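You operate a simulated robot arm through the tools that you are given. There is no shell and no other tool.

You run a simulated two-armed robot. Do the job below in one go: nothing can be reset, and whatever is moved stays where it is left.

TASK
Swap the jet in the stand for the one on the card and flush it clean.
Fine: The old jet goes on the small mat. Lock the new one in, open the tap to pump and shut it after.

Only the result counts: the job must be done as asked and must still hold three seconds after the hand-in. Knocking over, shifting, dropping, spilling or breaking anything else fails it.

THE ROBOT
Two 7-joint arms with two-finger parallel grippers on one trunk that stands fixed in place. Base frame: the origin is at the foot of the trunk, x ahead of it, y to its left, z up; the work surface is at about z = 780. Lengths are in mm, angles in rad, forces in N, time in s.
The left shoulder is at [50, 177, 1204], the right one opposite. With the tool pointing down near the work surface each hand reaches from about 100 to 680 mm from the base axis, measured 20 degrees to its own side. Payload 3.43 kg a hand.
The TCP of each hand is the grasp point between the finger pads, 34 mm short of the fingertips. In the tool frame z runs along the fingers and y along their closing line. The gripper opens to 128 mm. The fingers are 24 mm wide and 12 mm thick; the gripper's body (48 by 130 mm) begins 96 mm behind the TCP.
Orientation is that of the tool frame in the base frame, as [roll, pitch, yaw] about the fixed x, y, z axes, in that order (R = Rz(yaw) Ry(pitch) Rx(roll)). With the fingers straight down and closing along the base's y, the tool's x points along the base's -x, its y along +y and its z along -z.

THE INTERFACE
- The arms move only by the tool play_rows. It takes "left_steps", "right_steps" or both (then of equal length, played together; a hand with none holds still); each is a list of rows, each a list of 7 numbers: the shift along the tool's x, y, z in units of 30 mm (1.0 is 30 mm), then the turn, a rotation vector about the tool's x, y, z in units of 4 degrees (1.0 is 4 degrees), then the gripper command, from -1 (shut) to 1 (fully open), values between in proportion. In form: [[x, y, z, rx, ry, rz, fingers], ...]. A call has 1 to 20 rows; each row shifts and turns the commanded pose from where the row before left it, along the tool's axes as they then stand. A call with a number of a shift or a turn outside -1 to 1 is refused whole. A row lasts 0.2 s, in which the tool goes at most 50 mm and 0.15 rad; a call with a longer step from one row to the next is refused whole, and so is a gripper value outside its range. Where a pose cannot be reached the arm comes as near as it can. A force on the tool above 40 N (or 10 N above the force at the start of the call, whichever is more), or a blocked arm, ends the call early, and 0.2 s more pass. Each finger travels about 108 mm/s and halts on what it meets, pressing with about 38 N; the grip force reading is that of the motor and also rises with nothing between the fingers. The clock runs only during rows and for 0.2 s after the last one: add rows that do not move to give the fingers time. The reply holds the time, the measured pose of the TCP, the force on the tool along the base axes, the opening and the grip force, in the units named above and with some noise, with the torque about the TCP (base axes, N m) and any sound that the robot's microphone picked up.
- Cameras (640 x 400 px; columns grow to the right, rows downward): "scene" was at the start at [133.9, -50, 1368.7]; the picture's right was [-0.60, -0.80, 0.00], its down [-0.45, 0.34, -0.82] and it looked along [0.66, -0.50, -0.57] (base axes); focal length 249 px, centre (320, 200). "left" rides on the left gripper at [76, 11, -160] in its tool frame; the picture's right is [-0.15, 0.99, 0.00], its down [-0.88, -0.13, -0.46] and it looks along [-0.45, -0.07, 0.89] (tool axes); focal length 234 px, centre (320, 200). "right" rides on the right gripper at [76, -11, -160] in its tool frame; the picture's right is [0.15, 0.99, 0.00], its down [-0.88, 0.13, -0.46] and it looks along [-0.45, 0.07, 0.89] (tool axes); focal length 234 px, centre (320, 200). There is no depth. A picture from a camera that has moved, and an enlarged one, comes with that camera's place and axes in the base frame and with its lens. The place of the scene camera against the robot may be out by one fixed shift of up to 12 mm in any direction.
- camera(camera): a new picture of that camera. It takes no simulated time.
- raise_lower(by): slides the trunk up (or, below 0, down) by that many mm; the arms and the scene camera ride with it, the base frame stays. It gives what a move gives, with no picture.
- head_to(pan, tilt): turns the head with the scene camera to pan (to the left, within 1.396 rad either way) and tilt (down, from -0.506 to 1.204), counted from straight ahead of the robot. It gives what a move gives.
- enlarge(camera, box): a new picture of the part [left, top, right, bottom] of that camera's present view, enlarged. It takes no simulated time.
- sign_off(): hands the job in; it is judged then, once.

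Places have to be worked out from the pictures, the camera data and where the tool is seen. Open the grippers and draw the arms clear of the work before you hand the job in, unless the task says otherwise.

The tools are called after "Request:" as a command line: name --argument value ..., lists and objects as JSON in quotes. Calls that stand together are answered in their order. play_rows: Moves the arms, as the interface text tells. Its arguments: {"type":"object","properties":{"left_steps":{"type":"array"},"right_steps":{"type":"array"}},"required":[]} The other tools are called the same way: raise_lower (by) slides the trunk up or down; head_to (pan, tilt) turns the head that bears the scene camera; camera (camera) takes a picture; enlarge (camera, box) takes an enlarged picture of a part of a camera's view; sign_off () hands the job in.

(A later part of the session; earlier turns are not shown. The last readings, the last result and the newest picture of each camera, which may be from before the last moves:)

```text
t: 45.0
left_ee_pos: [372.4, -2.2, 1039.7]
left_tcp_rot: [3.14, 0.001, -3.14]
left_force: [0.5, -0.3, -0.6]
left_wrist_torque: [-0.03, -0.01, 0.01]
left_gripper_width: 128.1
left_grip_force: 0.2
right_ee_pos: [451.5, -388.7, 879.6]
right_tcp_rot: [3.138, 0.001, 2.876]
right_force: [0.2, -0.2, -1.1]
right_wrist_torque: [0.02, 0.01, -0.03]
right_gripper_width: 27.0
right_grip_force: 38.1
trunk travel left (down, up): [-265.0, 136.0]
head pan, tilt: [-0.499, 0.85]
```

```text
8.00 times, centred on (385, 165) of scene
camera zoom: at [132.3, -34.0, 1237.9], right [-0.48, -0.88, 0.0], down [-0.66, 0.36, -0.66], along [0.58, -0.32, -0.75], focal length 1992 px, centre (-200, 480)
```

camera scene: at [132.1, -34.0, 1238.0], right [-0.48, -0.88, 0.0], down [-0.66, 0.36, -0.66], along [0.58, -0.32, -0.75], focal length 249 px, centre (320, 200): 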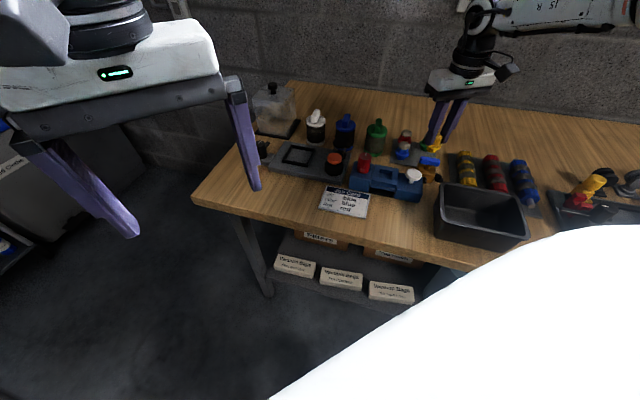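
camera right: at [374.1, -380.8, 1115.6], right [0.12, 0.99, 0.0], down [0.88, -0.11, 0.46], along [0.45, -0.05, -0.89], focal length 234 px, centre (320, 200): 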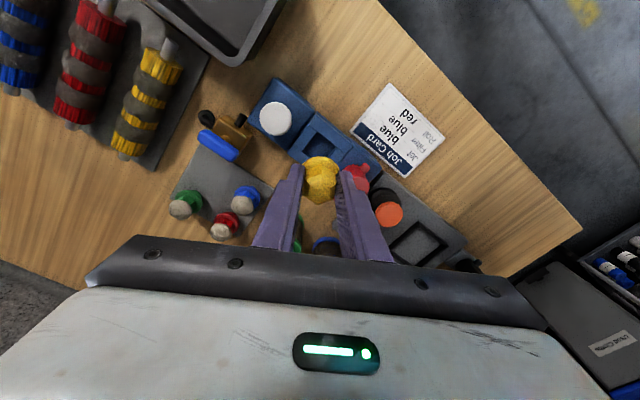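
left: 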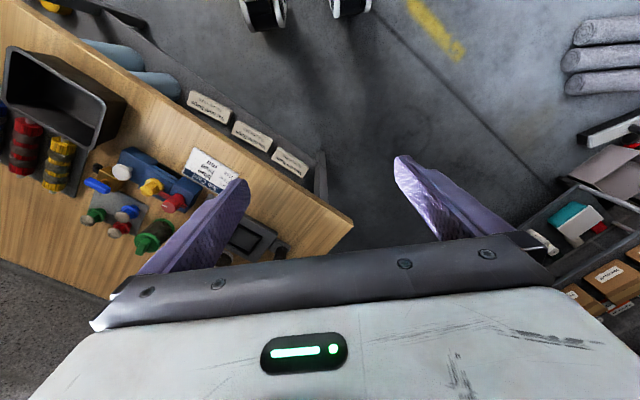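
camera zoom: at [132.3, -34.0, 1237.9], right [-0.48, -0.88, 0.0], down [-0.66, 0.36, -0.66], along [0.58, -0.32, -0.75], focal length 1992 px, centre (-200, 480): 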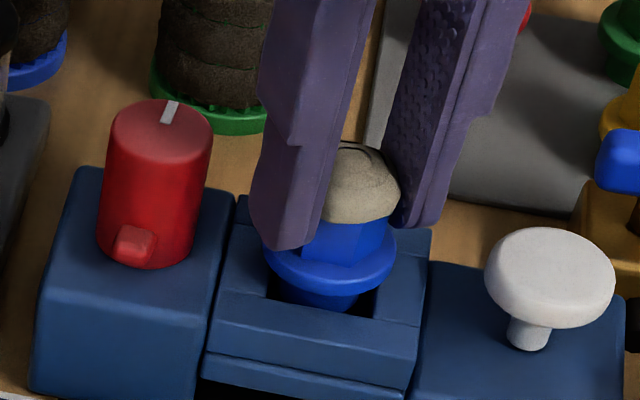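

The plug is entering freely with no force. I'll continue down to the seat at about z 868.

Request:
play_rows --right_steps '[[0, 0, 0.2, 0, 0, 0, -0.85], [0, 0, 0.1, 0, 0, 0, -0.85], [0, 0, 0.06, 0, 0, 0, -0.85], [0, 0, 0, 0, 0, 0, -0.85]]'

Request:
enlarge --camera "scene" --box '[360, 140, 410, 190]'

```text
t: 46.0
left_ee_pos: [370.5, -1.1, 1041.7]
left_tcp_rot: [-3.14, 0.004, 3.141]
left_force: [-0.2, -0.9, -0.3]
left_wrist_torque: [-0.02, -0.03, 0.0]
left_gripper_width: 128.2
left_grip_force: 0.0
right_ee_pos: [452.8, -388.8, 872.2]
right_tcp_rot: [3.141, 0.006, 2.875]
right_force: [-5.3, -7.6, 29.9]
right_wrist_torque: [-0.74, 0.3, -0.02]
right_gripper_width: 27.4
right_grip_force: 38.1
trunk travel left (down, up): [-265.0, 136.0]
head pan, tilt: [-0.499, 0.85]
```

```text
8.00 times, centred on (385, 165) of scene
camera zoom: at [129.8, -32.9, 1238.6], right [-0.48, -0.88, 0.0], down [-0.66, 0.36, -0.66], along [0.58, -0.32, -0.75], focal length 1992 px, centre (-200, 480)
```

zoom: 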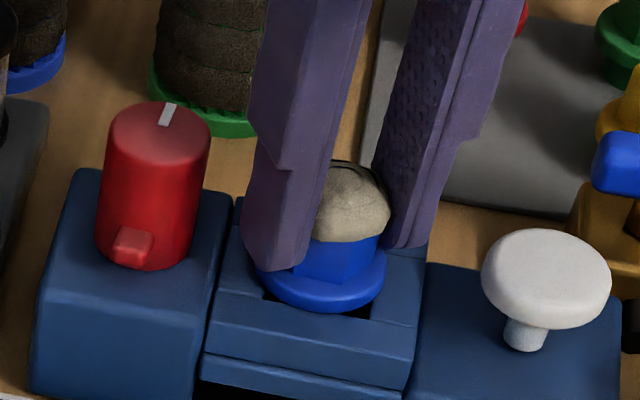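

There's 30 N of contact at z 872, close to the expected seat at about 869. I'll look to see whether the flange lies flat on the block.

Request:
enlarge --camera "right" --box '[270, 110, 370, 205]'

Request:
enlarge --camera "left" --box '[85, 180, 145, 230]'

Request:
enlarge --camera "scene" --box '[370, 155, 400, 185]'

```text
4.21 times, centred on (320, 158) of right
camera zoom: at [373.1, -379.9, 1031.0], right [0.12, 0.99, 0.0], down [0.88, -0.1, 0.46], along [0.46, -0.05, -0.89], focal length 986 px, centre (320, 379)
```

zoom: 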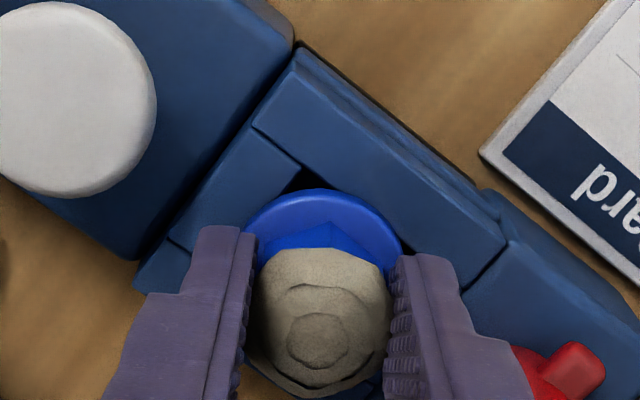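

```text
8.00 times, centred on (115, 205) of left
camera zoom: at [295.5, 10.2, 1200.0], right [0.15, 0.99, 0.0], down [0.88, -0.13, 0.46], along [0.45, -0.07, -0.89], focal length 1873 px, centre (1960, 160)
```

zoom: 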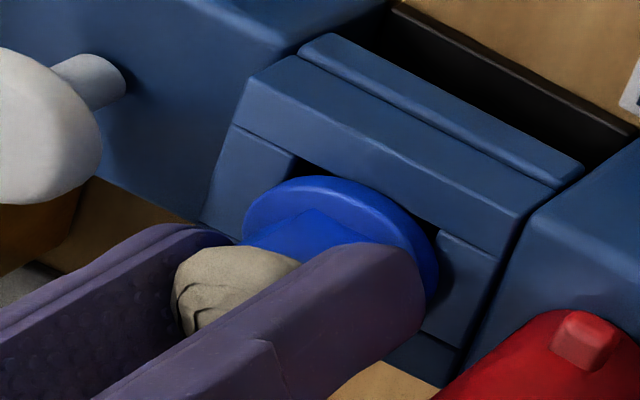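

```text
13.33 times, centred on (385, 170) of scene
camera zoom: at [129.8, -32.9, 1238.6], right [-0.48, -0.88, 0.0], down [-0.66, 0.36, -0.66], along [0.58, -0.32, -0.75], focal length 3319 px, centre (-547, 600)
```

zoom: 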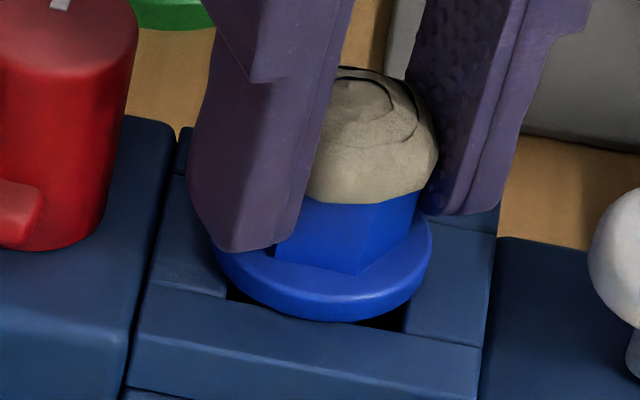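

The flange overlaps the socket rim just as the yellow one did, so it looks seated. I'll take the pressure off, open and rise a little to check.

Request:
play_rows --right_steps '[[0, 0, -0.08, 0, 0, 0, -0.85], [0, 0, 0, 0, 0, 0, -0.6], [0, 0, 0, 0, 0, 0, -0.4], [0, 0, 0, 0, 0, 0, -0.35], [0, 0, -0.5, 0, 0, 0, -0.35], [0, 0, -0.9, 0, 0, 0, -0.35], [0, 0, -0.9, 0, 0, 0, -0.35], [0, 0, 0, 0, 0, 0, -0.35]]'

Request:
enlarge --camera "right" --box '[270, 110, 370, 205]'

Request:
enlarge --camera "scene" --box '[360, 145, 410, 190]'

```text
t: 47.8
left_ee_pos: [373.3, -2.3, 1040.5]
left_tcp_rot: [-3.141, -0.002, -3.142]
left_force: [0.2, 0.2, 0.9]
left_wrist_torque: [-0.01, 0.03, 0.01]
left_gripper_width: 128.1
left_grip_force: 0.1
right_ee_pos: [452.6, -388.3, 940.0]
right_tcp_rot: [3.137, 0.0, 2.877]
right_force: [0.0, 0.1, -0.3]
right_wrist_torque: [0.0, 0.0, 0.03]
right_gripper_width: 41.4
right_grip_force: 0.1
trunk travel left (down, up): [-265.0, 136.0]
head pan, tilt: [-0.499, 0.85]
```

```text
4.21 times, centred on (320, 158) of right
camera zoom: at [374.4, -381.3, 1100.0], right [0.12, 0.99, 0.0], down [0.88, -0.11, 0.46], along [0.45, -0.05, -0.89], focal length 986 px, centre (320, 379)
```

zoom: 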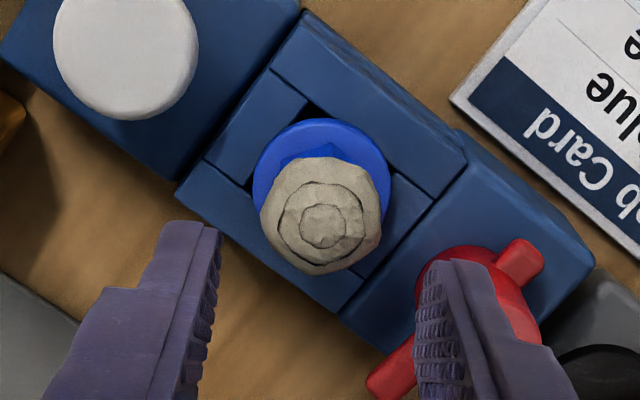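

```text
8.89 times, centred on (385, 168) of scene
camera zoom: at [132.3, -34.1, 1237.9], right [-0.48, -0.88, 0.0], down [-0.66, 0.36, -0.66], along [0.58, -0.32, -0.75], focal length 2213 px, centre (-258, 489)
```

zoom: 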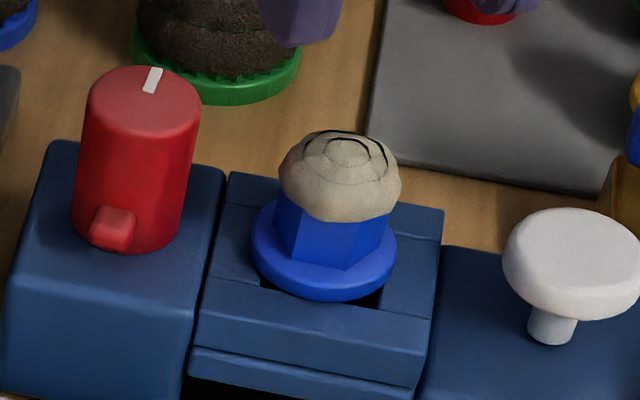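

The blue jet is seated square and upright. Now I'll lock it: back over the red knob, grip, and turn clockwise to its original position.

Request:
play_rows --right_steps '[[0, 0, 0, 0, 0, -1, -0.3], [0, 0, 0, 0, 0, -1, -0.3], [0, 0, 0, 0, 0, -1, -0.3], [0, 0, 0, 0, 0, -0.8, -0.3], [-0.66, 0.633, 0, 0, 0, 0, -0.3], [-0.66, 0.633, 0, 0, 0, 0, -0.3], [0, 0, 0, 0, 0, 0, -0.3]]'

Request:
enlarge --camera "right" --box '[240, 80, 400, 230]'

```text
t: 49.4
left_ee_pos: [373.6, -2.7, 1040.1]
left_tcp_rot: [-3.141, 0.001, -3.141]
left_force: [0.4, -0.1, -0.7]
left_wrist_torque: [0.01, 0.02, -0.01]
left_gripper_width: 128.0
left_grip_force: 0.1
right_ee_pos: [491.5, -348.9, 939.3]
right_tcp_rot: [3.137, 0.0, 3.141]
right_force: [-0.4, 0.1, 0.8]
right_wrist_torque: [0.03, 0.0, -0.02]
right_gripper_width: 44.9
right_grip_force: 0.1
trunk travel left (down, up): [-265.0, 136.0]
head pan, tilt: [-0.499, 0.85]
```

```text
2.67 times, centred on (320, 155) of right
camera zoom: at [414.9, -362.2, 1099.3], right [-0.15, 0.99, 0.0], down [0.88, 0.13, 0.46], along [0.45, 0.07, -0.89], focal length 624 px, centre (320, 320)
```

zoom: 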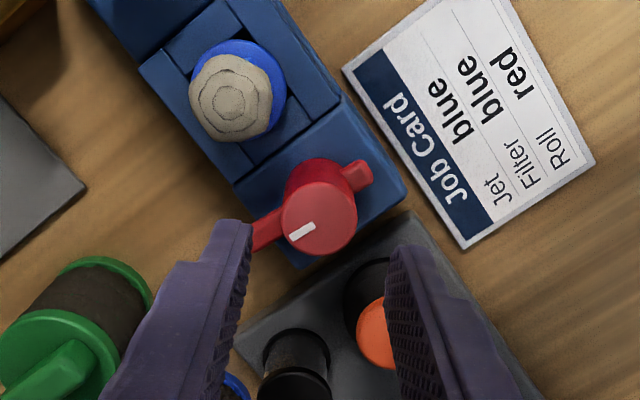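

It's centred on the knob. I'm descending and gripping.

Request:
play_rows --right_steps '[[0, 0, 0.97, 0, 0, 0, -0.33], [0, 0, 0.97, 0, 0, 0, -0.4], [0, 0, 0, 0, 0, 0, -0.5], [0, 0, 0, 0, 0, 0, -0.65], [0, 0, 0, 0, 0, 0, -0.7], [0, 0, 0, 0, 0, 0, -0.7]]'

```text
t: 50.8
left_ee_pos: [373.2, -2.0, 1040.7]
left_tcp_rot: [-3.141, -0.001, -3.14]
left_force: [-0.1, 0.0, -0.9]
left_wrist_torque: [-0.01, 0.0, -0.02]
left_gripper_width: 128.0
left_grip_force: 0.1
right_ee_pos: [490.9, -350.7, 881.4]
right_tcp_rot: [3.137, 0.002, -3.141]
right_force: [-0.5, -2.3, -4.4]
right_wrist_torque: [-0.48, -1.02, 0.01]
right_gripper_width: 29.2
right_grip_force: 45.4
trunk travel left (down, up): [-265.0, 136.0]
head pan, tilt: [-0.499, 0.85]
```

The grip is good at 29.2 mm. I'm turning clockwise 80°, which should bring the arm back over the flange.

Request:
play_rows --right_steps '[[0, 0, 0, 0, 0, 1, -0.7], [0, 0, 0, 0, 0, 1, -0.7], [0, 0, 0, 0, 0, 1, -0.7], [0, 0, 0, 0, 0, 1, -0.7], [0, 0, 0, 0, 0, 1, -0.7], [0, 0, 0, 0, 0, 1, -0.7], [0, 0, 0, 0, 0, 1, -0.7], [0, 0, 0, 0, 0, 1, -0.7], [0, 0, 0, 0, 0, 1, -0.7], [0, 0, 0, 0, 0, 1, -0.7], [0, 0, 0, 0, 0, 1, -0.7], [0, 0, 0, 0, 0, 1, -0.7], [0, 0, 0, 0, 0, 1, -0.7], [0, 0, 0, 0, 0, 1, -0.7], [0, 0, 0, 0, 0, 1, -0.7], [0, 0, 0, 0, 0, 1, -0.7], [0, 0, 0, 0, 0, 1, -0.7], [0, 0, 0, 0, 0, 1, -0.7], [0, 0, 0, 0, 0, 0, -0.7]]'

Request:
enlarge --camera "right" --box '[220, 80, 400, 230]'

Request:
enlarge --camera "scene" --box '[350, 140, 410, 190]'

```text
t: 54.8
left_ee_pos: [373.8, -0.9, 1040.0]
left_tcp_rot: [3.141, 0.0, -3.142]
left_force: [-0.5, 0.6, -0.8]
left_wrist_torque: [-0.03, 0.01, 0.01]
left_gripper_width: 128.0
left_grip_force: 0.1
right_ee_pos: [490.7, -351.3, 881.3]
right_tcp_rot: [3.141, -0.005, 1.885]
right_force: [-5.0, 8.4, -17.7]
right_wrist_torque: [0.66, 0.2, 0.01]
right_gripper_width: 29.5
right_grip_force: 44.5
trunk travel left (down, up): [-265.0, 136.0]
head pan, tilt: [-0.499, 0.85]
```

```text
2.67 times, centred on (310, 155) of right
camera zoom: at [456.4, -283.1, 1041.0], right [0.9, 0.44, 0.0], down [0.4, -0.8, 0.45], along [0.2, -0.4, -0.89], focal length 624 px, centre (347, 320)
```

zoom: 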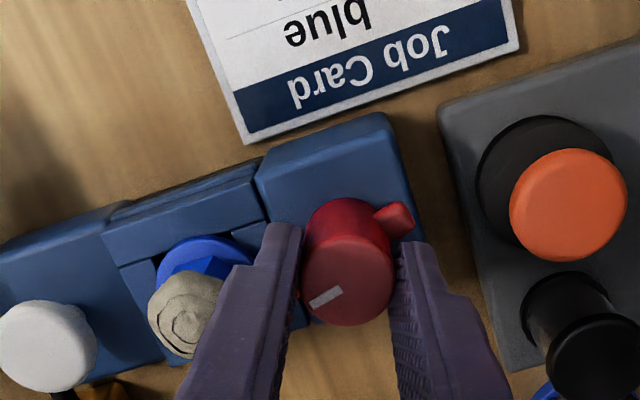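

```text
8.00 times, centred on (380, 165) of scene
camera zoom: at [133.2, -34.3, 1237.7], right [-0.48, -0.88, 0.0], down [-0.66, 0.36, -0.66], along [0.58, -0.32, -0.75], focal length 1992 px, centre (-160, 480)
```

zoom: 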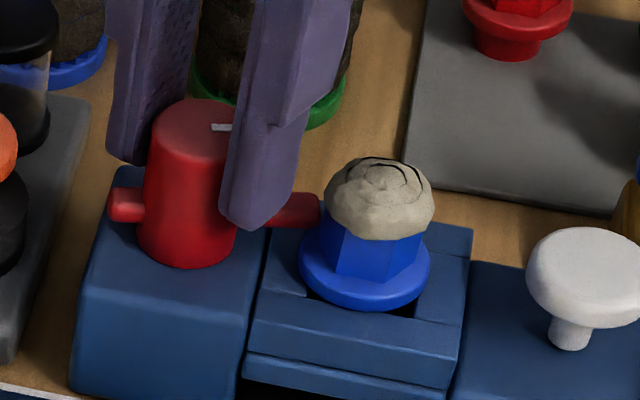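

It's 72° round with about 14° to go to the original lock position. I'll finish the turn.

Request:
play_rows --right_steps '[[0, 0, 0, 0, 0, 1, -0.7], [0, 0, 0, 0, 0, 1, -0.7], [0, 0, 0, 0, 0, 1, -0.7], [0, 0, 0, 0, 0, 0.5, -0.7], [0, 0, 0, 0, 0, 0, -0.7]]'

Request:
enlarge --camera "right" --box '[220, 80, 400, 230]'

Request:
enlarge --camera "scene" --box '[350, 140, 410, 190]'

```text
t: 56.0
left_ee_pos: [372.7, -2.7, 1039.7]
left_tcp_rot: [-3.14, 0.001, -3.141]
left_force: [-0.1, -0.6, -0.3]
left_wrist_torque: [0.0, 0.0, -0.02]
left_gripper_width: 127.9
left_grip_force: 0.0
right_ee_pos: [492.3, -350.5, 881.3]
right_tcp_rot: [-3.14, -0.004, 1.641]
right_force: [-3.7, 9.6, -17.0]
right_wrist_torque: [0.63, 0.0, 0.09]
right_gripper_width: 29.6
right_grip_force: 44.8
trunk travel left (down, up): [-265.0, 136.0]
head pan, tilt: [-0.499, 0.85]
```

```text
2.67 times, centred on (310, 155) of right
camera zoom: at [473.9, -276.9, 1041.0], right [0.98, 0.21, 0.0], down [0.19, -0.87, 0.45], along [0.1, -0.44, -0.89], focal length 624 px, centre (347, 320)
```

zoom: 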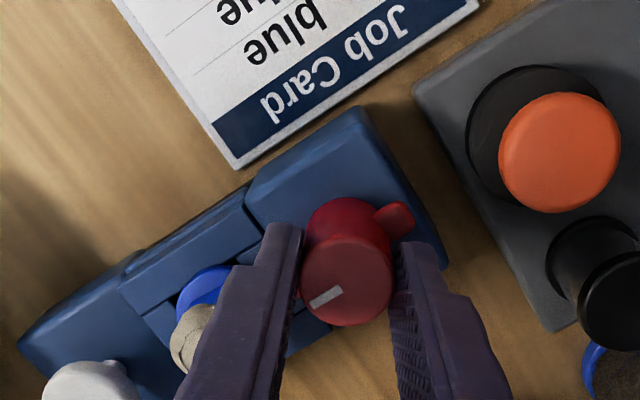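

```text
8.00 times, centred on (380, 165) of scene
camera zoom: at [133.1, -34.3, 1237.8], right [-0.48, -0.88, 0.0], down [-0.66, 0.36, -0.66], along [0.58, -0.32, -0.75], focal length 1992 px, centre (-160, 480)
```

zoom: 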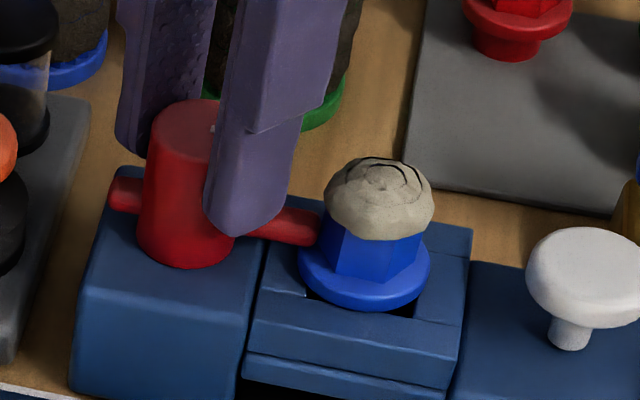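

The arm is over the flange and the torque is up slightly. I'll let go, rise and check the lock position.

Request:
play_rows --right_steps '[[0, 0, 0, 0, 0, 0, -0.45], [0, 0, 0, 0, 0, 0, -0.38], [0, 0, -0.5, 0, 0, 0, -0.35], [0, 0, -0.9, 0, 0, 0, -0.35], [0, 0, -0.9, 0, 0, 0, -0.35], [0, 0, -0.2, 0, 0, -1, -0.35], [0, 0, 0, 0, 0, -1, -0.35], [0, 0, 0, 0, 0, -1, -0.35], [0, 0, 0, 0, 0, -1, -0.35], [0, 0, 0, 0, 0, -1, -0.35], [0, 0, 0, 0, 0, -1, -0.35], [0, 0, 0, 0, 0, -1, -0.35], [0, 0, 0, 0, 0, -1, -0.35], [0, 0, 0, 0, 0, -1, -0.35], [0, 0, 0, 0, 0, 0, -0.35]]'

Request:
enlarge --camera "right" --box '[220, 80, 400, 230]'

Request:
enlarge --camera "scene" --box '[350, 140, 410, 190]'

```text
t: 59.2
left_ee_pos: [372.5, -1.9, 1040.5]
left_tcp_rot: [3.141, 0.0, -3.141]
left_force: [0.7, 0.8, -0.2]
left_wrist_torque: [0.01, -0.02, -0.02]
left_gripper_width: 128.0
left_grip_force: 0.1
right_ee_pos: [492.0, -349.8, 957.2]
right_tcp_rot: [3.138, -0.001, 2.27]
right_force: [-1.0, -0.4, -0.5]
right_wrist_torque: [-0.01, -0.03, 0.0]
right_gripper_width: 41.5
right_grip_force: 0.1
trunk travel left (down, up): [-265.0, 136.0]
head pan, tilt: [-0.499, 0.85]
```

```text
2.67 times, centred on (310, 155) of right
camera zoom: at [432.6, -301.0, 1116.8], right [0.66, 0.75, 0.0], down [0.67, -0.59, 0.46], along [0.34, -0.3, -0.89], focal length 624 px, centre (347, 320)
```

zoom: 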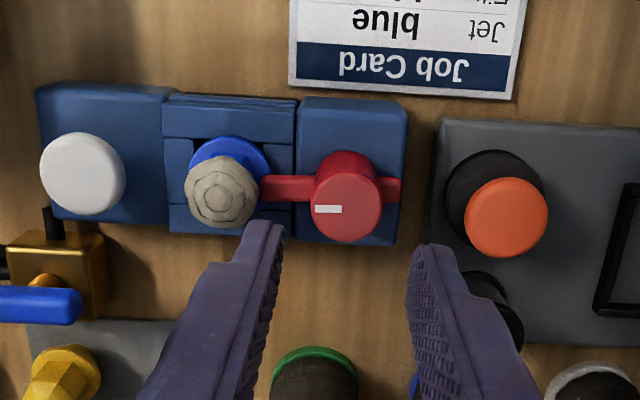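

```text
8.00 times, centred on (380, 165) of scene
camera zoom: at [132.2, -34.0, 1237.9], right [-0.48, -0.88, 0.0], down [-0.66, 0.36, -0.66], along [0.58, -0.32, -0.75], focal length 1992 px, centre (-160, 480)
```

zoom: 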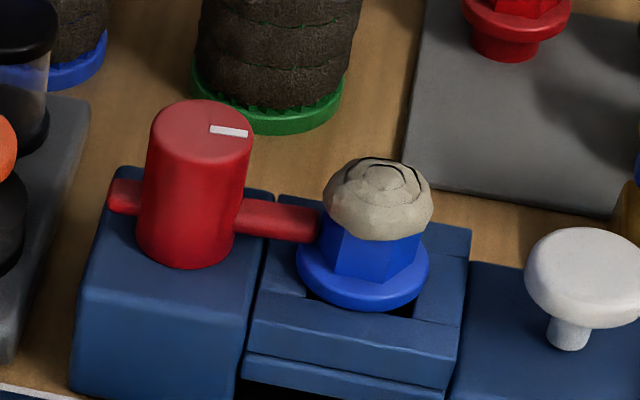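

The lock arm lies exactly over the flange as it did at the start. Next is the tap: I'll move above it and start turning the wrist so the fingers can straddle the handle bar.

Request:
play_rows --right_steps '[[-0.44, -0.841, 0, 0, 0, 0, -0.35], [-0.44, -0.841, 0, 0, 0, 0, -0.35], [-0.44, -0.841, 0, 0, 0, 0, -0.35], [-0.44, -0.841, 0, 0, 0, 0, -0.35], [-0.44, -0.841, 0, 0, 0, 0, -0.35], [-0.44, -0.841, 0, 0, 0, 0, -0.35], [0, 0, 0, 0, 0, 1, -0.35], [0, 0, 0, 0, 0, 1, -0.35], [0, 0, 0, 0, 0, 1, -0.35], [0, 0, 0, 0, 0, 1, -0.35], [0, 0, 0, 0, 0, 1, -0.35], [0, 0, 0, 0, 0, 1, -0.35], [0, 0, 0, 0, 0, 1, -0.35], [0, 0, 0, 0, 0, 1, -0.35], [0, 0, 0, 0, 0, 1, -0.35], [0, 0, 0, 0, 0, 1, -0.35], [0, 0, 0, 0, 0, 0, -0.35]]'

Request:
camera --camera "right"

Request:
enlarge --camera "right" --box '[240, 80, 400, 230]'

Request:
camera --camera "scene"

```text
t: 62.8
left_ee_pos: [372.5, -1.5, 1038.9]
left_tcp_rot: [-3.141, 0.001, -3.141]
left_force: [-0.1, -0.7, 0.5]
left_wrist_torque: [-0.02, 0.03, 0.02]
left_gripper_width: 127.9
left_grip_force: 0.1
right_ee_pos: [427.0, -508.7, 955.9]
right_tcp_rot: [3.14, -0.005, 1.57]
right_force: [-0.9, 0.0, 0.7]
right_wrist_torque: [0.0, 0.01, 0.0]
right_gripper_width: 41.7
right_grip_force: 0.1
trunk travel left (down, up): [-265.0, 136.0]
head pan, tilt: [-0.499, 0.85]
```

```text
taken
camera right: at [414.0, -433.9, 1116.2], right [0.99, 0.15, 0.0], down [0.13, -0.88, 0.45], along [0.07, -0.45, -0.89], focal length 234 px, centre (320, 200)
```

right: 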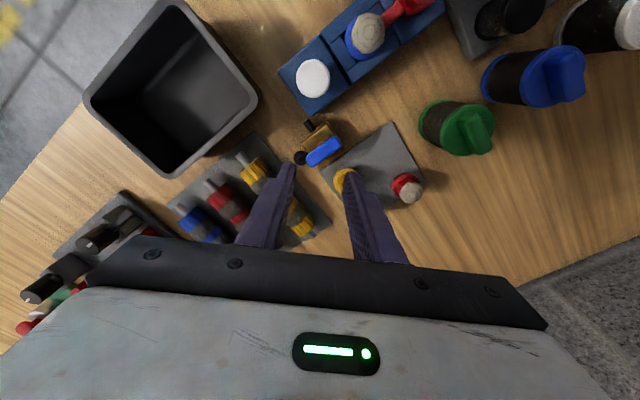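

```text
2.67 times, centred on (320, 155) of right
camera zoom: at [414.0, -433.9, 1116.2], right [0.99, 0.15, 0.0], down [0.13, -0.88, 0.45], along [0.07, -0.45, -0.89], focal length 624 px, centre (320, 320)
```

zoom: 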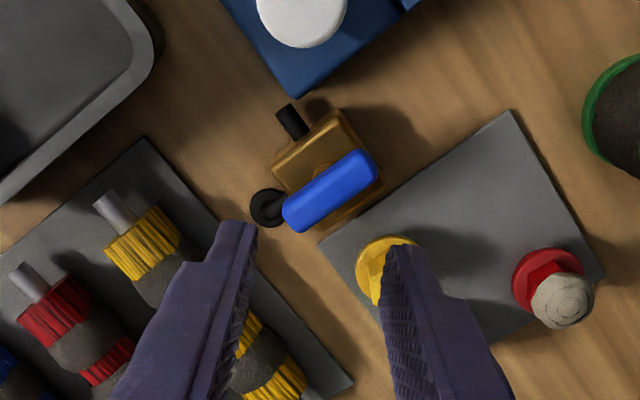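

```text
taken
camera scene: at [132.2, -34.0, 1237.9], right [-0.48, -0.88, 0.0], down [-0.66, 0.36, -0.66], along [0.58, -0.32, -0.75], focal length 249 px, centre (320, 200)
```

scene: 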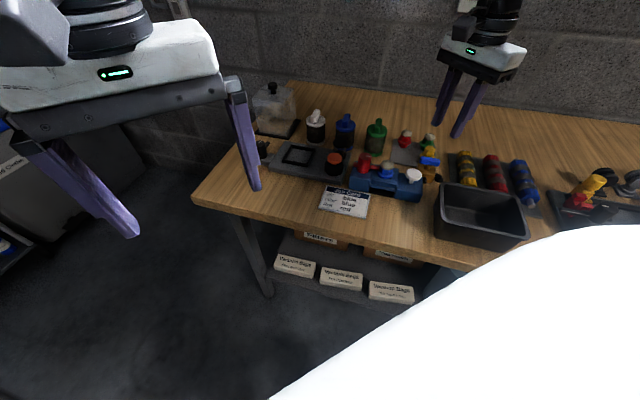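

The tap handle is centred at about (430,-510.5), top z≈831, roughly 14×50 mm and pointing at 42°. I'll turn the wrist another 48° so the fingers straddle it.

Request:
play_rows --right_steps '[[0, 0, 0, 0, 0, 1, -0.4], [0, 0, 0, 0, 0, 1, -0.4], [0, 0, 0, 0, 0, 1, -0.4], [0, 0, 0, 0, 0, 1, -0.4], [0, 0, 0, 0, 0, 1, -0.4], [0, 0, 0, 0, 0, 1, -0.4], [0, 0, 0, 0, 0, 1, -0.4], [0, 0, 0, 0, 0, 1, -0.4], [0, 0, 0, 0, 0, 1, -0.4], [0, 0, 0, 0, 0, 1, -0.4], [0, 0, 0, 0, 0, 1, -0.4], [0, 0, 0, 0, 0, 1, -0.4], [0.033, 0.11, 0.9, 0, 0, 0, -0.4], [0, 0, 0, 0, 0, 0, -0.4]]'

Request:
camera --camera "right"

Request:
enlarge --camera "right" --box '[260, 110, 380, 210]'

Request:
enlarge --camera "scene" --box '[390, 120, 450, 190]'

```text
t: 65.8
left_ee_pos: [372.0, -2.0, 1039.7]
left_tcp_rot: [3.14, 0.001, -3.141]
left_force: [1.0, 0.4, 0.4]
left_wrist_torque: [0.01, 0.0, 0.01]
left_gripper_width: 127.9
left_grip_force: 0.0
right_ee_pos: [429.9, -510.6, 928.6]
right_tcp_rot: [-3.139, -0.003, 0.733]
right_force: [0.0, 0.6, -0.8]
right_wrist_torque: [0.03, -0.02, 0.02]
right_gripper_width: 38.3
right_grip_force: 0.1
trunk travel left (down, up): [-265.0, 136.0]
head pan, tilt: [-0.499, 0.85]
```

```text
taken
camera right: at [477.1, -452.5, 1089.3], right [0.77, -0.64, 0.0], down [-0.57, -0.69, 0.45], along [-0.29, -0.35, -0.89], focal length 234 px, centre (320, 200)
```

right: 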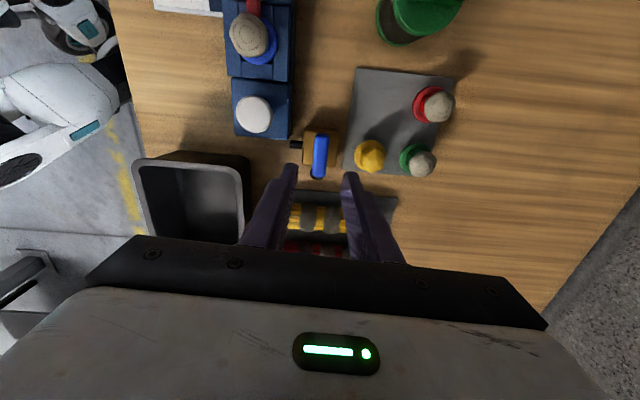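

```text
4.00 times, centred on (320, 160) of right
camera zoom: at [477.1, -452.5, 1089.3], right [0.77, -0.64, 0.0], down [-0.57, -0.69, 0.45], along [-0.29, -0.35, -0.89], focal length 937 px, centre (320, 360)
```

zoom: 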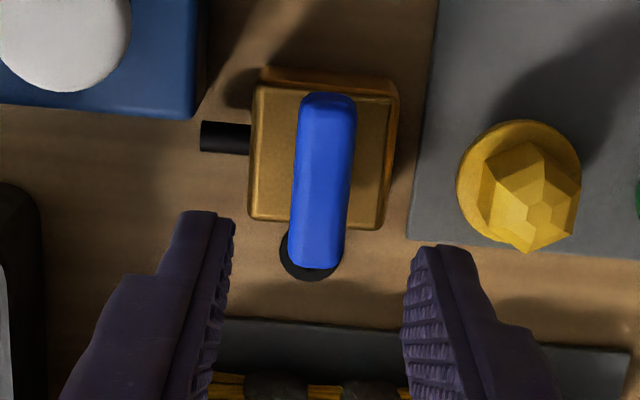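

```text
5.71 times, centred on (420, 155) of scene
camera zoom: at [132.2, -33.9, 1238.0], right [-0.48, -0.88, 0.0], down [-0.66, 0.36, -0.66], along [0.58, -0.32, -0.75], focal length 1423 px, centre (-251, 457)
```

zoom: 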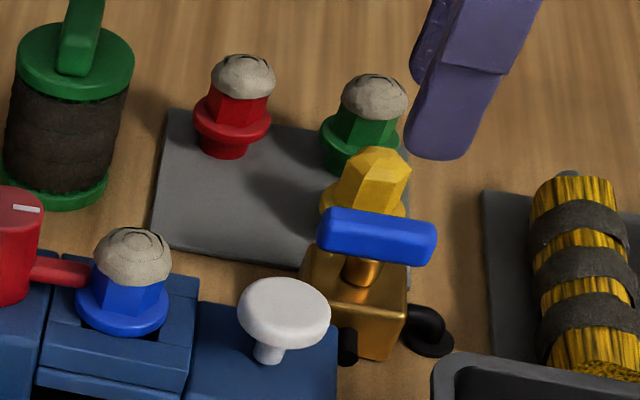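

The handle is centred between the fingers, so I'll correct yaw by 4° and lower until the tips straddle the bar.

Request:
play_rows --right_steps '[[0, 0, 0.8, 0, 0, -1, -0.45], [0, 0, 0.8, 0, 0, 0, -0.45], [0, 0, 0.6, 0, 0, 0, -0.45], [0, 0, 0.3, 0, 0, 0, -0.45], [0, 0, 0, 0, 0, 0, -0.45]]'

Request:
enlarge --camera "right" --box '[260, 110, 380, 210]'

Request:
enlarge --camera "scene" --box '[390, 120, 450, 190]'

```text
t: 67.0
left_ee_pos: [371.4, -3.5, 1040.2]
left_tcp_rot: [-3.141, 0.001, 3.141]
left_force: [0.0, -0.9, -0.4]
left_wrist_torque: [-0.01, 0.02, -0.01]
left_gripper_width: 127.9
left_grip_force: 0.0
right_ee_pos: [430.6, -510.0, 854.6]
right_tcp_rot: [-3.14, -0.002, 0.803]
right_force: [-0.3, 0.9, -0.1]
right_wrist_torque: [-0.03, 0.05, 0.0]
right_gripper_width: 35.2
right_grip_force: 0.1
trunk travel left (down, up): [-265.0, 136.0]
head pan, tilt: [-0.499, 0.85]
```

```text
4.00 times, centred on (320, 160) of right
camera zoom: at [473.2, -449.0, 1014.8], right [0.81, -0.58, 0.0], down [-0.52, -0.73, 0.45], along [-0.26, -0.37, -0.89], focal length 937 px, centre (320, 360)
```

zoom: 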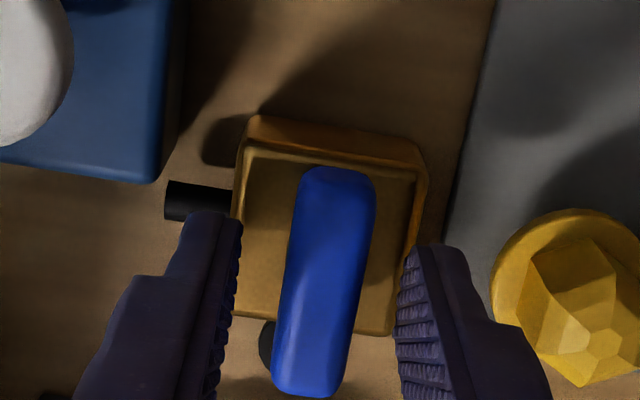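

```text
5.71 times, centred on (420, 155) of scene
camera zoom: at [132.2, -34.0, 1237.9], right [-0.48, -0.88, 0.0], down [-0.66, 0.36, -0.66], along [0.58, -0.32, -0.75], focal length 1423 px, centre (-251, 457)
```

zoom: 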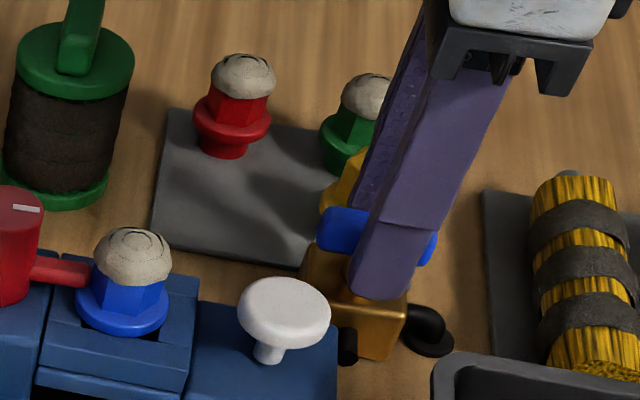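

The fingers straddle the handle centrally, so I'm closing on it.

Request:
play_rows --right_steps '[[0, 0, 0.05, 0, 0, 0, -0.6], [0, 0, 0, 0, 0, 0, -0.75], [0, 0, 0, 0, 0, 0, -0.85], [0, 0, 0, 0, 0, 0, -0.95], [0, 0, 0, 0, 0, 0, -0.95]]'

Request:
enlarge --camera "right" --box '[260, 110, 380, 210]'

```text
t: 68.2
left_ee_pos: [373.0, -0.5, 1041.3]
left_tcp_rot: [-3.141, 0.001, -3.141]
left_force: [-0.8, 0.3, 0.6]
left_wrist_torque: [0.03, -0.02, 0.0]
left_gripper_width: 127.8
left_grip_force: 0.0
right_ee_pos: [430.8, -509.8, 852.6]
right_tcp_rot: [-3.14, -0.005, 0.804]
right_force: [1.3, -0.7, -0.4]
right_wrist_torque: [-0.13, -0.04, -0.02]
right_gripper_width: 15.7
right_grip_force: 44.2
trunk travel left (down, up): [-265.0, 136.0]
head pan, tilt: [-0.499, 0.85]
```

```text
4.00 times, centred on (320, 160) of right
camera zoom: at [473.2, -449.1, 1013.3], right [0.81, -0.58, 0.0], down [-0.52, -0.73, 0.45], along [-0.26, -0.37, -0.89], focal length 937 px, centre (320, 360)
```

zoom: 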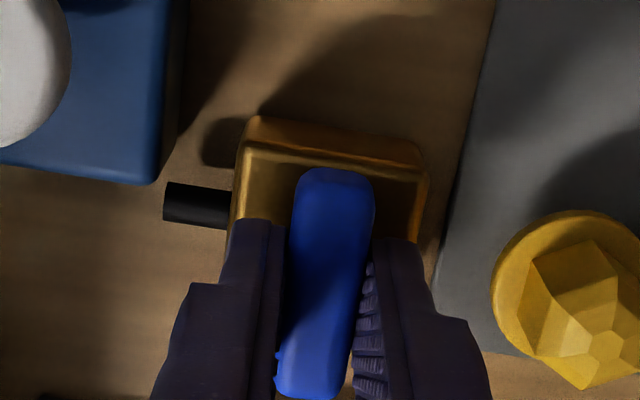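

The handle is gripped at 15.7 mm. I'll feel which way it turns, counter-clockwise first by a small angle.

Request:
play_rows --right_steps '[[0, 0, 0, 0, 0, -0.6, -0.95], [0, 0, 0, 0, 0, -0.8, -0.95], [0, 0, 0, 0, 0, -0.8, -0.95], [0, 0, 0, 0, 0, 0, -0.95]]'

Request:
enlarge --camera "right" --box '[260, 110, 380, 210]'

```text
t: 69.2
left_ee_pos: [373.4, -3.1, 1040.9]
left_tcp_rot: [-3.142, 0.001, 3.141]
left_force: [0.5, -0.1, -0.4]
left_wrist_torque: [-0.02, -0.01, 0.03]
left_gripper_width: 128.0
left_grip_force: 0.1
right_ee_pos: [430.3, -510.7, 852.7]
right_tcp_rot: [3.141, -0.003, 0.96]
right_force: [4.4, -2.5, 2.6]
right_wrist_torque: [-0.23, 0.16, 0.02]
right_gripper_width: 15.8
right_grip_force: 45.0
trunk travel left (down, up): [-265.0, 136.0]
head pan, tilt: [-0.499, 0.85]
```

```text
4.00 times, centred on (320, 160) of right
camera zoom: at [463.1, -443.0, 1013.3], right [0.89, -0.45, 0.0], down [-0.4, -0.8, 0.45], along [-0.2, -0.41, -0.89], focal length 937 px, centre (320, 360)
```

zoom: 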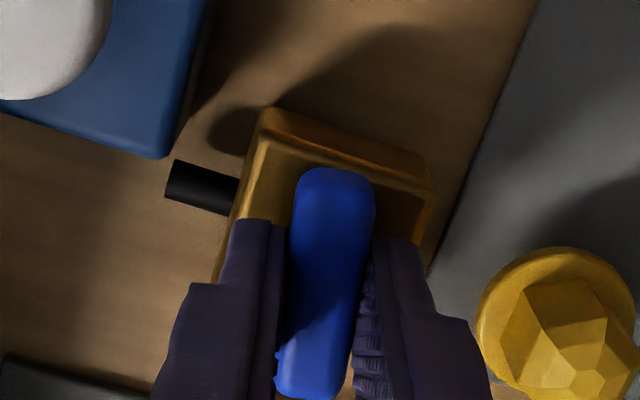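

It turns freely counter-clockwise. I'll continue to a full quarter turn so the handle lines up with the outlet.

Request:
play_rows --right_steps '[[0, 0, 0, 0, 0, -1, -0.95], [0, 0, 0, 0, 0, -1, -0.95], [0, 0, 0, 0, 0, -1, -0.95], [0, 0, 0, 0, 0, -1, -0.95], [0, 0, 0, 0, 0, -1, -0.95], [0, 0, 0, 0, 0, -1, -0.95], [0, 0, 0, 0, 0, -1, -0.95], [0, 0, 0, 0, 0, -1, -0.95], [0, 0, 0, 0, 0, -1, -0.95], [0, 0, 0, 0, 0, -1, -0.95], [0, 0, 0, 0, 0, -1, -0.95], [0, 0, 0, 0, 0, -1, -0.95], [0, 0, 0, 0, 0, -1, -0.95], [0, 0, 0, 0, 0, -1, -0.95], [0, 0, 0, 0, 0, -1, -0.95], [0, 0, 0, 0, 0, -1, -0.95], [0, 0, 0, 0, 0, -1, -0.95], [0, 0, 0, 0, 0, -1, -0.95], [0, 0, 0, 0, 0, 0, -0.95]]'

Request:
enlarge --camera "right" --box '[240, 80, 400, 210]'

Request:
enlarge --camera "scene" --box '[390, 120, 450, 190]'

```text
t: 73.2
left_ee_pos: [373.1, -1.8, 1040.6]
left_tcp_rot: [3.141, 0.0, 3.141]
left_force: [0.3, -0.8, -0.3]
left_wrist_torque: [-0.02, 0.02, 0.03]
left_gripper_width: 128.1
left_grip_force: 0.0
right_ee_pos: [432.1, -511.2, 852.8]
right_tcp_rot: [3.136, 0.003, 2.216]
right_force: [20.1, -8.5, 10.3]
right_wrist_torque: [0.11, 0.42, 0.02]
right_gripper_width: 15.8
right_grip_force: 45.4
trunk travel left (down, up): [-265.0, 136.0]
head pan, tilt: [-0.499, 0.85]
```

```text
3.08 times, centred on (320, 145) of right
camera zoom: at [375.4, -457.4, 1012.8], right [0.7, 0.71, 0.01], down [0.63, -0.63, 0.46], along [0.33, -0.32, -0.89], focal length 720 px, centre (320, 369)
```

zoom: 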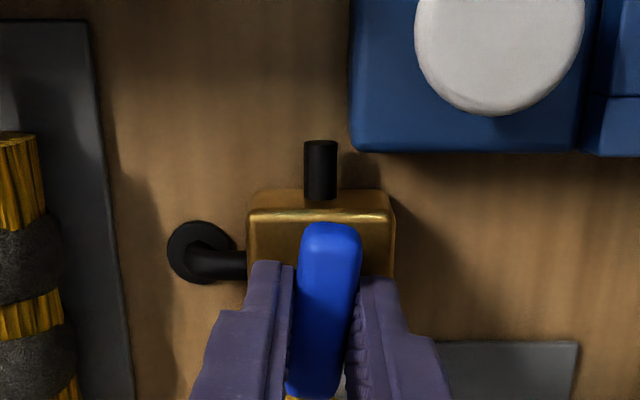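

```text
5.71 times, centred on (420, 155) of scene
camera zoom: at [133.4, -34.0, 1237.8], right [-0.48, -0.88, 0.0], down [-0.66, 0.36, -0.66], along [0.58, -0.32, -0.75], focal length 1423 px, centre (-251, 457)
```

zoom: 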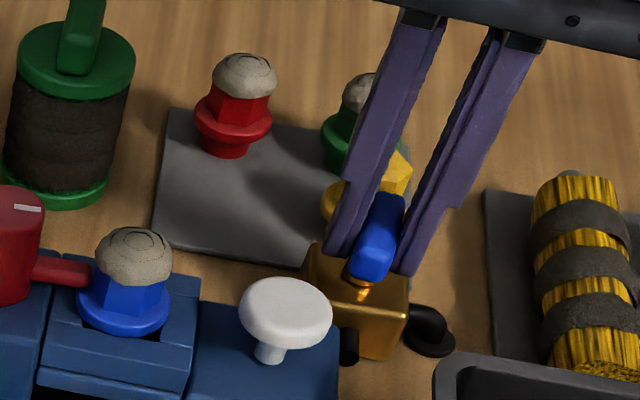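

It's at 81° with some sideways load because my pivot is about 2 mm off. I'll re-centre and finish the last 9°.

Request:
play_rows --right_steps '[[-0.077, 0.047, 0, 0, 0, 0, -0.95], [0, 0, 0, 0, 0, -1, -0.95], [0, 0, 0, 0, 0, -1, -0.95], [0, 0, 0, 0, 0, -0.3, -0.95], [0, 0, 0, 0, 0, 0, -0.95]]'

Request:
enlarge --camera "right" --box '[240, 80, 400, 210]'

```text
t: 74.4
left_ee_pos: [372.8, -0.2, 1040.2]
left_tcp_rot: [-3.141, 0.0, -3.142]
left_force: [0.3, 1.2, 0.4]
left_wrist_torque: [-0.04, 0.01, -0.02]
left_gripper_width: 128.0
left_grip_force: 0.1
right_ee_pos: [431.6, -509.6, 853.7]
right_tcp_rot: [3.139, -0.001, 2.372]
right_force: [9.8, 3.1, 8.4]
right_wrist_torque: [-0.69, 0.21, -0.96]
right_gripper_width: 15.6
right_grip_force: 45.3
trunk travel left (down, up): [-265.0, 136.0]
head pan, tilt: [-0.499, 0.85]
```

```text
3.08 times, centred on (320, 145) of right
camera zoom: at [368.5, -466.8, 1013.1], right [0.58, 0.81, 0.0], down [0.72, -0.52, 0.45], along [0.37, -0.26, -0.89], focal length 720 px, centre (320, 369)
```

zoom: 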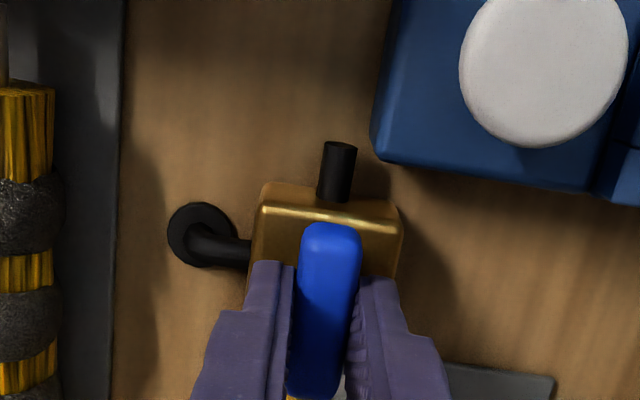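

The end stop was reached (−0.96 N m) at a full 90°, so the tap is open. I'll release and rise, then go over the pump button.

Request:
play_rows --right_steps '[[0, 0, 0, 0, 0, 0.3, -0.95], [0, 0, 0, 0, 0, 0, -0.7], [0, 0, 0, 0, 0, 0, -0.5], [0, 0, -0.6, 0, 0, 0, -0.5], [0, 0, -0.9, 0, 0, 0, -0.5], [0, 0, -0.9, 0, 0, 0, -0.7], [0, 0, 0, 0, 0, 0, -1], [0, 0, 0, 0, 0, 0, -1]]'

Request:
enlarge --camera "right" --box '[240, 60, 440, 220]'

Request:
enlarge --camera "scene" --box '[350, 120, 450, 200]'

```text
t: 76.2
left_ee_pos: [373.3, -1.4, 1040.2]
left_tcp_rot: [3.141, 0.0, -3.142]
left_force: [0.2, -0.3, 0.4]
left_wrist_torque: [-0.04, -0.01, 0.03]
left_gripper_width: 128.1
left_grip_force: 0.1
right_ee_pos: [432.5, -511.2, 925.3]
right_tcp_rot: [3.139, 0.0, 2.352]
right_force: [0.6, 0.1, -0.5]
right_wrist_torque: [0.0, 0.03, -0.01]
right_gripper_width: 0.1
right_grip_force: 33.3
trunk travel left (down, up): [-265.0, 136.0]
head pan, tilt: [-0.499, 0.85]
```

```text
2.50 times, centred on (340, 140) of right
camera zoom: at [370.1, -467.2, 1084.9], right [0.6, 0.8, 0.0], down [0.71, -0.53, 0.45], along [0.37, -0.27, -0.89], focal length 585 px, centre (270, 350)
```

zoom: 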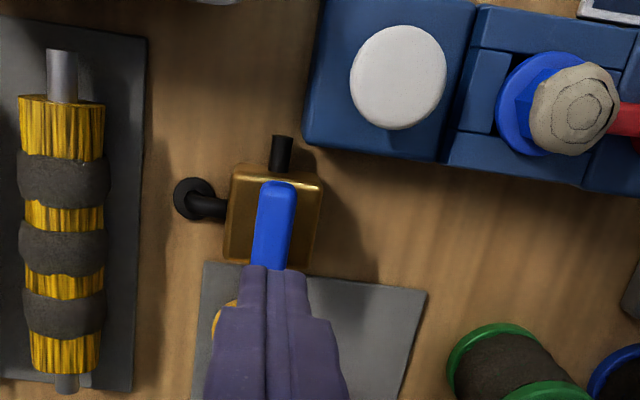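

```text
5.00 times, centred on (400, 160) of scene
camera zoom: at [132.2, -34.0, 1237.9], right [-0.48, -0.88, 0.0], down [-0.66, 0.36, -0.66], along [0.58, -0.32, -0.75], focal length 1245 px, centre (-80, 400)
```

zoom: 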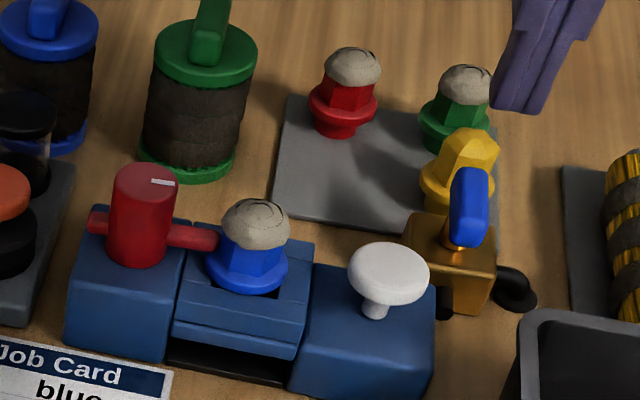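

The handle lines up with the outlet. I'm moving the closed fingers over the pump button at (406,-433) and down close to it.

Request:
play_rows --right_steps '[[0.813, 0.4, 0, 0, 0, 0, -1], [0.813, 0.4, 0, 0, 0, 0, -1], [0.813, 0.4, 0, 0, 0, 0, -1], [0, 0, 0.6, 0, 0, 0, -1], [0, 0, 0.6, 0, 0, 0, -1], [0, 0, 0.2, 0, 0, 0, -1], [0, 0, 0, 0, 0, 0, -1]]'

Request:
enlarge --camera "right" --box '[240, 60, 440, 220]'

Request:
enlarge --camera "scene" --box '[350, 120, 450, 200]'

```text
t: 77.8
left_ee_pos: [372.8, -2.7, 1039.9]
left_tcp_rot: [-3.141, 0.001, -3.141]
left_force: [-0.8, -0.3, 0.3]
left_wrist_torque: [0.01, -0.01, -0.01]
left_gripper_width: 128.2
left_grip_force: 0.1
right_ee_pos: [406.3, -434.9, 882.4]
right_tcp_rot: [3.138, -0.003, 2.353]
right_force: [0.3, -0.6, -0.5]
right_wrist_torque: [0.01, -0.02, 0.02]
right_gripper_width: 0.0
right_grip_force: 32.7
trunk travel left (down, up): [-265.0, 136.0]
head pan, tilt: [-0.499, 0.85]
```

```text
2.50 times, centred on (340, 140) of right
camera zoom: at [343.1, -389.5, 1042.8], right [0.6, 0.8, 0.0], down [0.71, -0.53, 0.45], along [0.37, -0.27, -0.89], focal length 585 px, centre (270, 350)
```

zoom: 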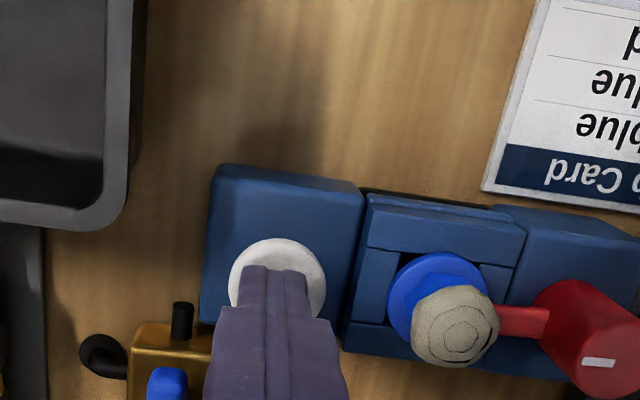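

```text
5.00 times, centred on (400, 160) of scene
camera zoom: at [132.2, -34.0, 1237.9], right [-0.48, -0.88, 0.0], down [-0.66, 0.36, -0.66], along [0.58, -0.32, -0.75], focal length 1245 px, centre (-80, 400)
```

zoom: 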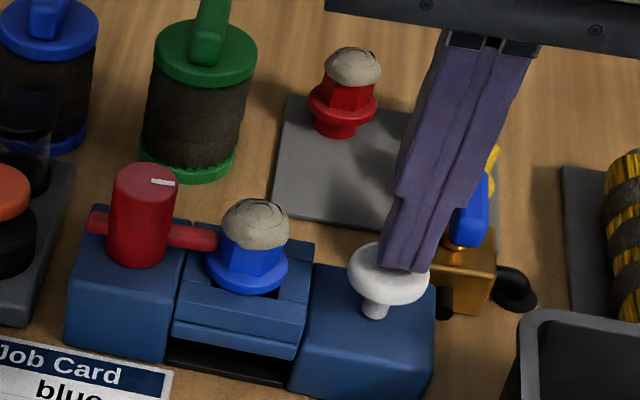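

The fingertips sit just above the button. I'm pressing down gently.

Request:
play_rows --right_steps '[[0, 0, 0.2, 0, 0, 0, -1], [0, 0, 0.12, 0, 0, 0, -1], [0, 0, 0.12, 0, 0, 0, -1], [0, 0, 0, 0, 0, 0, -1]]'

Request:
enlarge --camera "scene" --box '[350, 120, 450, 200]'

```text
t: 78.8
left_ee_pos: [373.4, -2.0, 1040.4]
left_tcp_rot: [-3.141, -0.001, 3.142]
left_force: [0.9, 0.8, 0.3]
left_wrist_torque: [0.01, -0.04, -0.03]
left_gripper_width: 128.1
left_grip_force: 0.0
right_ee_pos: [407.0, -434.7, 870.7]
right_tcp_rot: [3.139, 0.0, 2.351]
right_force: [0.5, -1.9, 4.6]
right_wrist_torque: [-0.07, -0.03, -0.03]
right_gripper_width: 0.1
right_grip_force: 33.2
trunk travel left (down, up): [-265.0, 136.0]
head pan, tilt: [-0.499, 0.85]
```

```text
5.00 times, centred on (400, 160) of scene
camera zoom: at [132.0, -33.9, 1238.0], right [-0.48, -0.88, 0.0], down [-0.66, 0.36, -0.66], along [0.58, -0.32, -0.75], focal length 1245 px, centre (-80, 400)
```

zoom: 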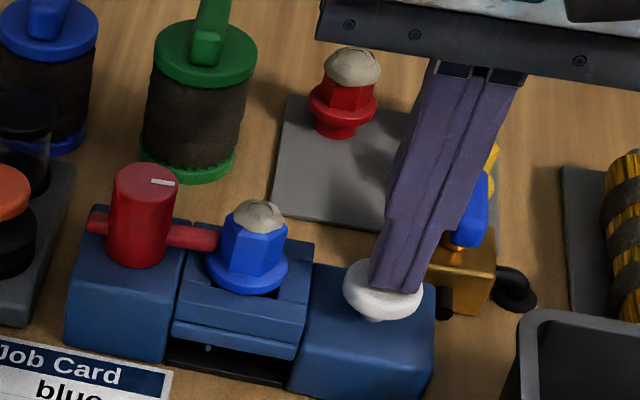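

The stroke works: the outer ring of crust has washed off the blue jet. I'll release the button and press again.

Request:
play_rows --right_steps '[[0, 0, -0.2, 0, 0, 0, -1], [0, 0, -0.25, 0, 0, 0, -1], [0, 0, 0, 0, 0, 0, -1], [0, 0, 0, 0, 0, 0, -1], [0, 0, 0.2, 0, 0, 0, -1], [0, 0, 0.13, 0, 0, 0, -1], [0, 0, 0.13, 0, 0, 0, -1], [0, 0, 0, 0, 0, 0, -1]]'

Request:
enlarge --camera "scene" --box '[350, 120, 450, 200]'

```text
t: 80.6
left_ee_pos: [372.7, -1.9, 1040.7]
left_tcp_rot: [3.141, 0.001, 3.142]
left_force: [-0.5, -0.3, -0.1]
left_wrist_torque: [-0.01, -0.02, 0.02]
left_gripper_width: 128.0
left_grip_force: 0.0
right_ee_pos: [406.1, -433.0, 869.8]
right_tcp_rot: [3.139, -0.001, 2.353]
right_force: [2.1, -0.9, 5.0]
right_wrist_torque: [-0.04, -0.05, 0.0]
right_gripper_width: 0.0
right_grip_force: 33.1
trunk travel left (down, up): [-265.0, 136.0]
head pan, tilt: [-0.499, 0.85]
```

```text
5.00 times, centred on (400, 160) of scene
camera zoom: at [132.1, -33.8, 1238.0], right [-0.48, -0.88, 0.0], down [-0.66, 0.36, -0.66], along [0.58, -0.32, -0.75], focal length 1245 px, centre (-80, 400)
```

zoom: 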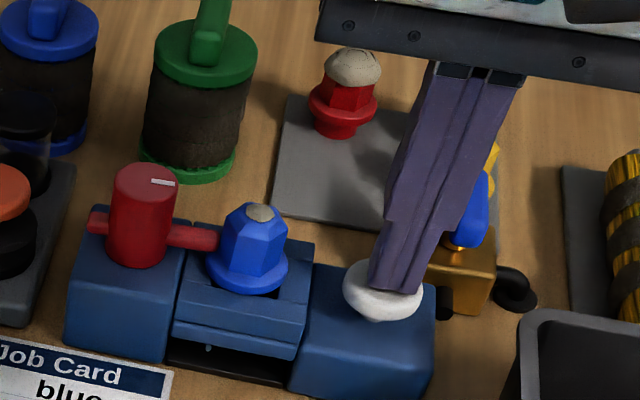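

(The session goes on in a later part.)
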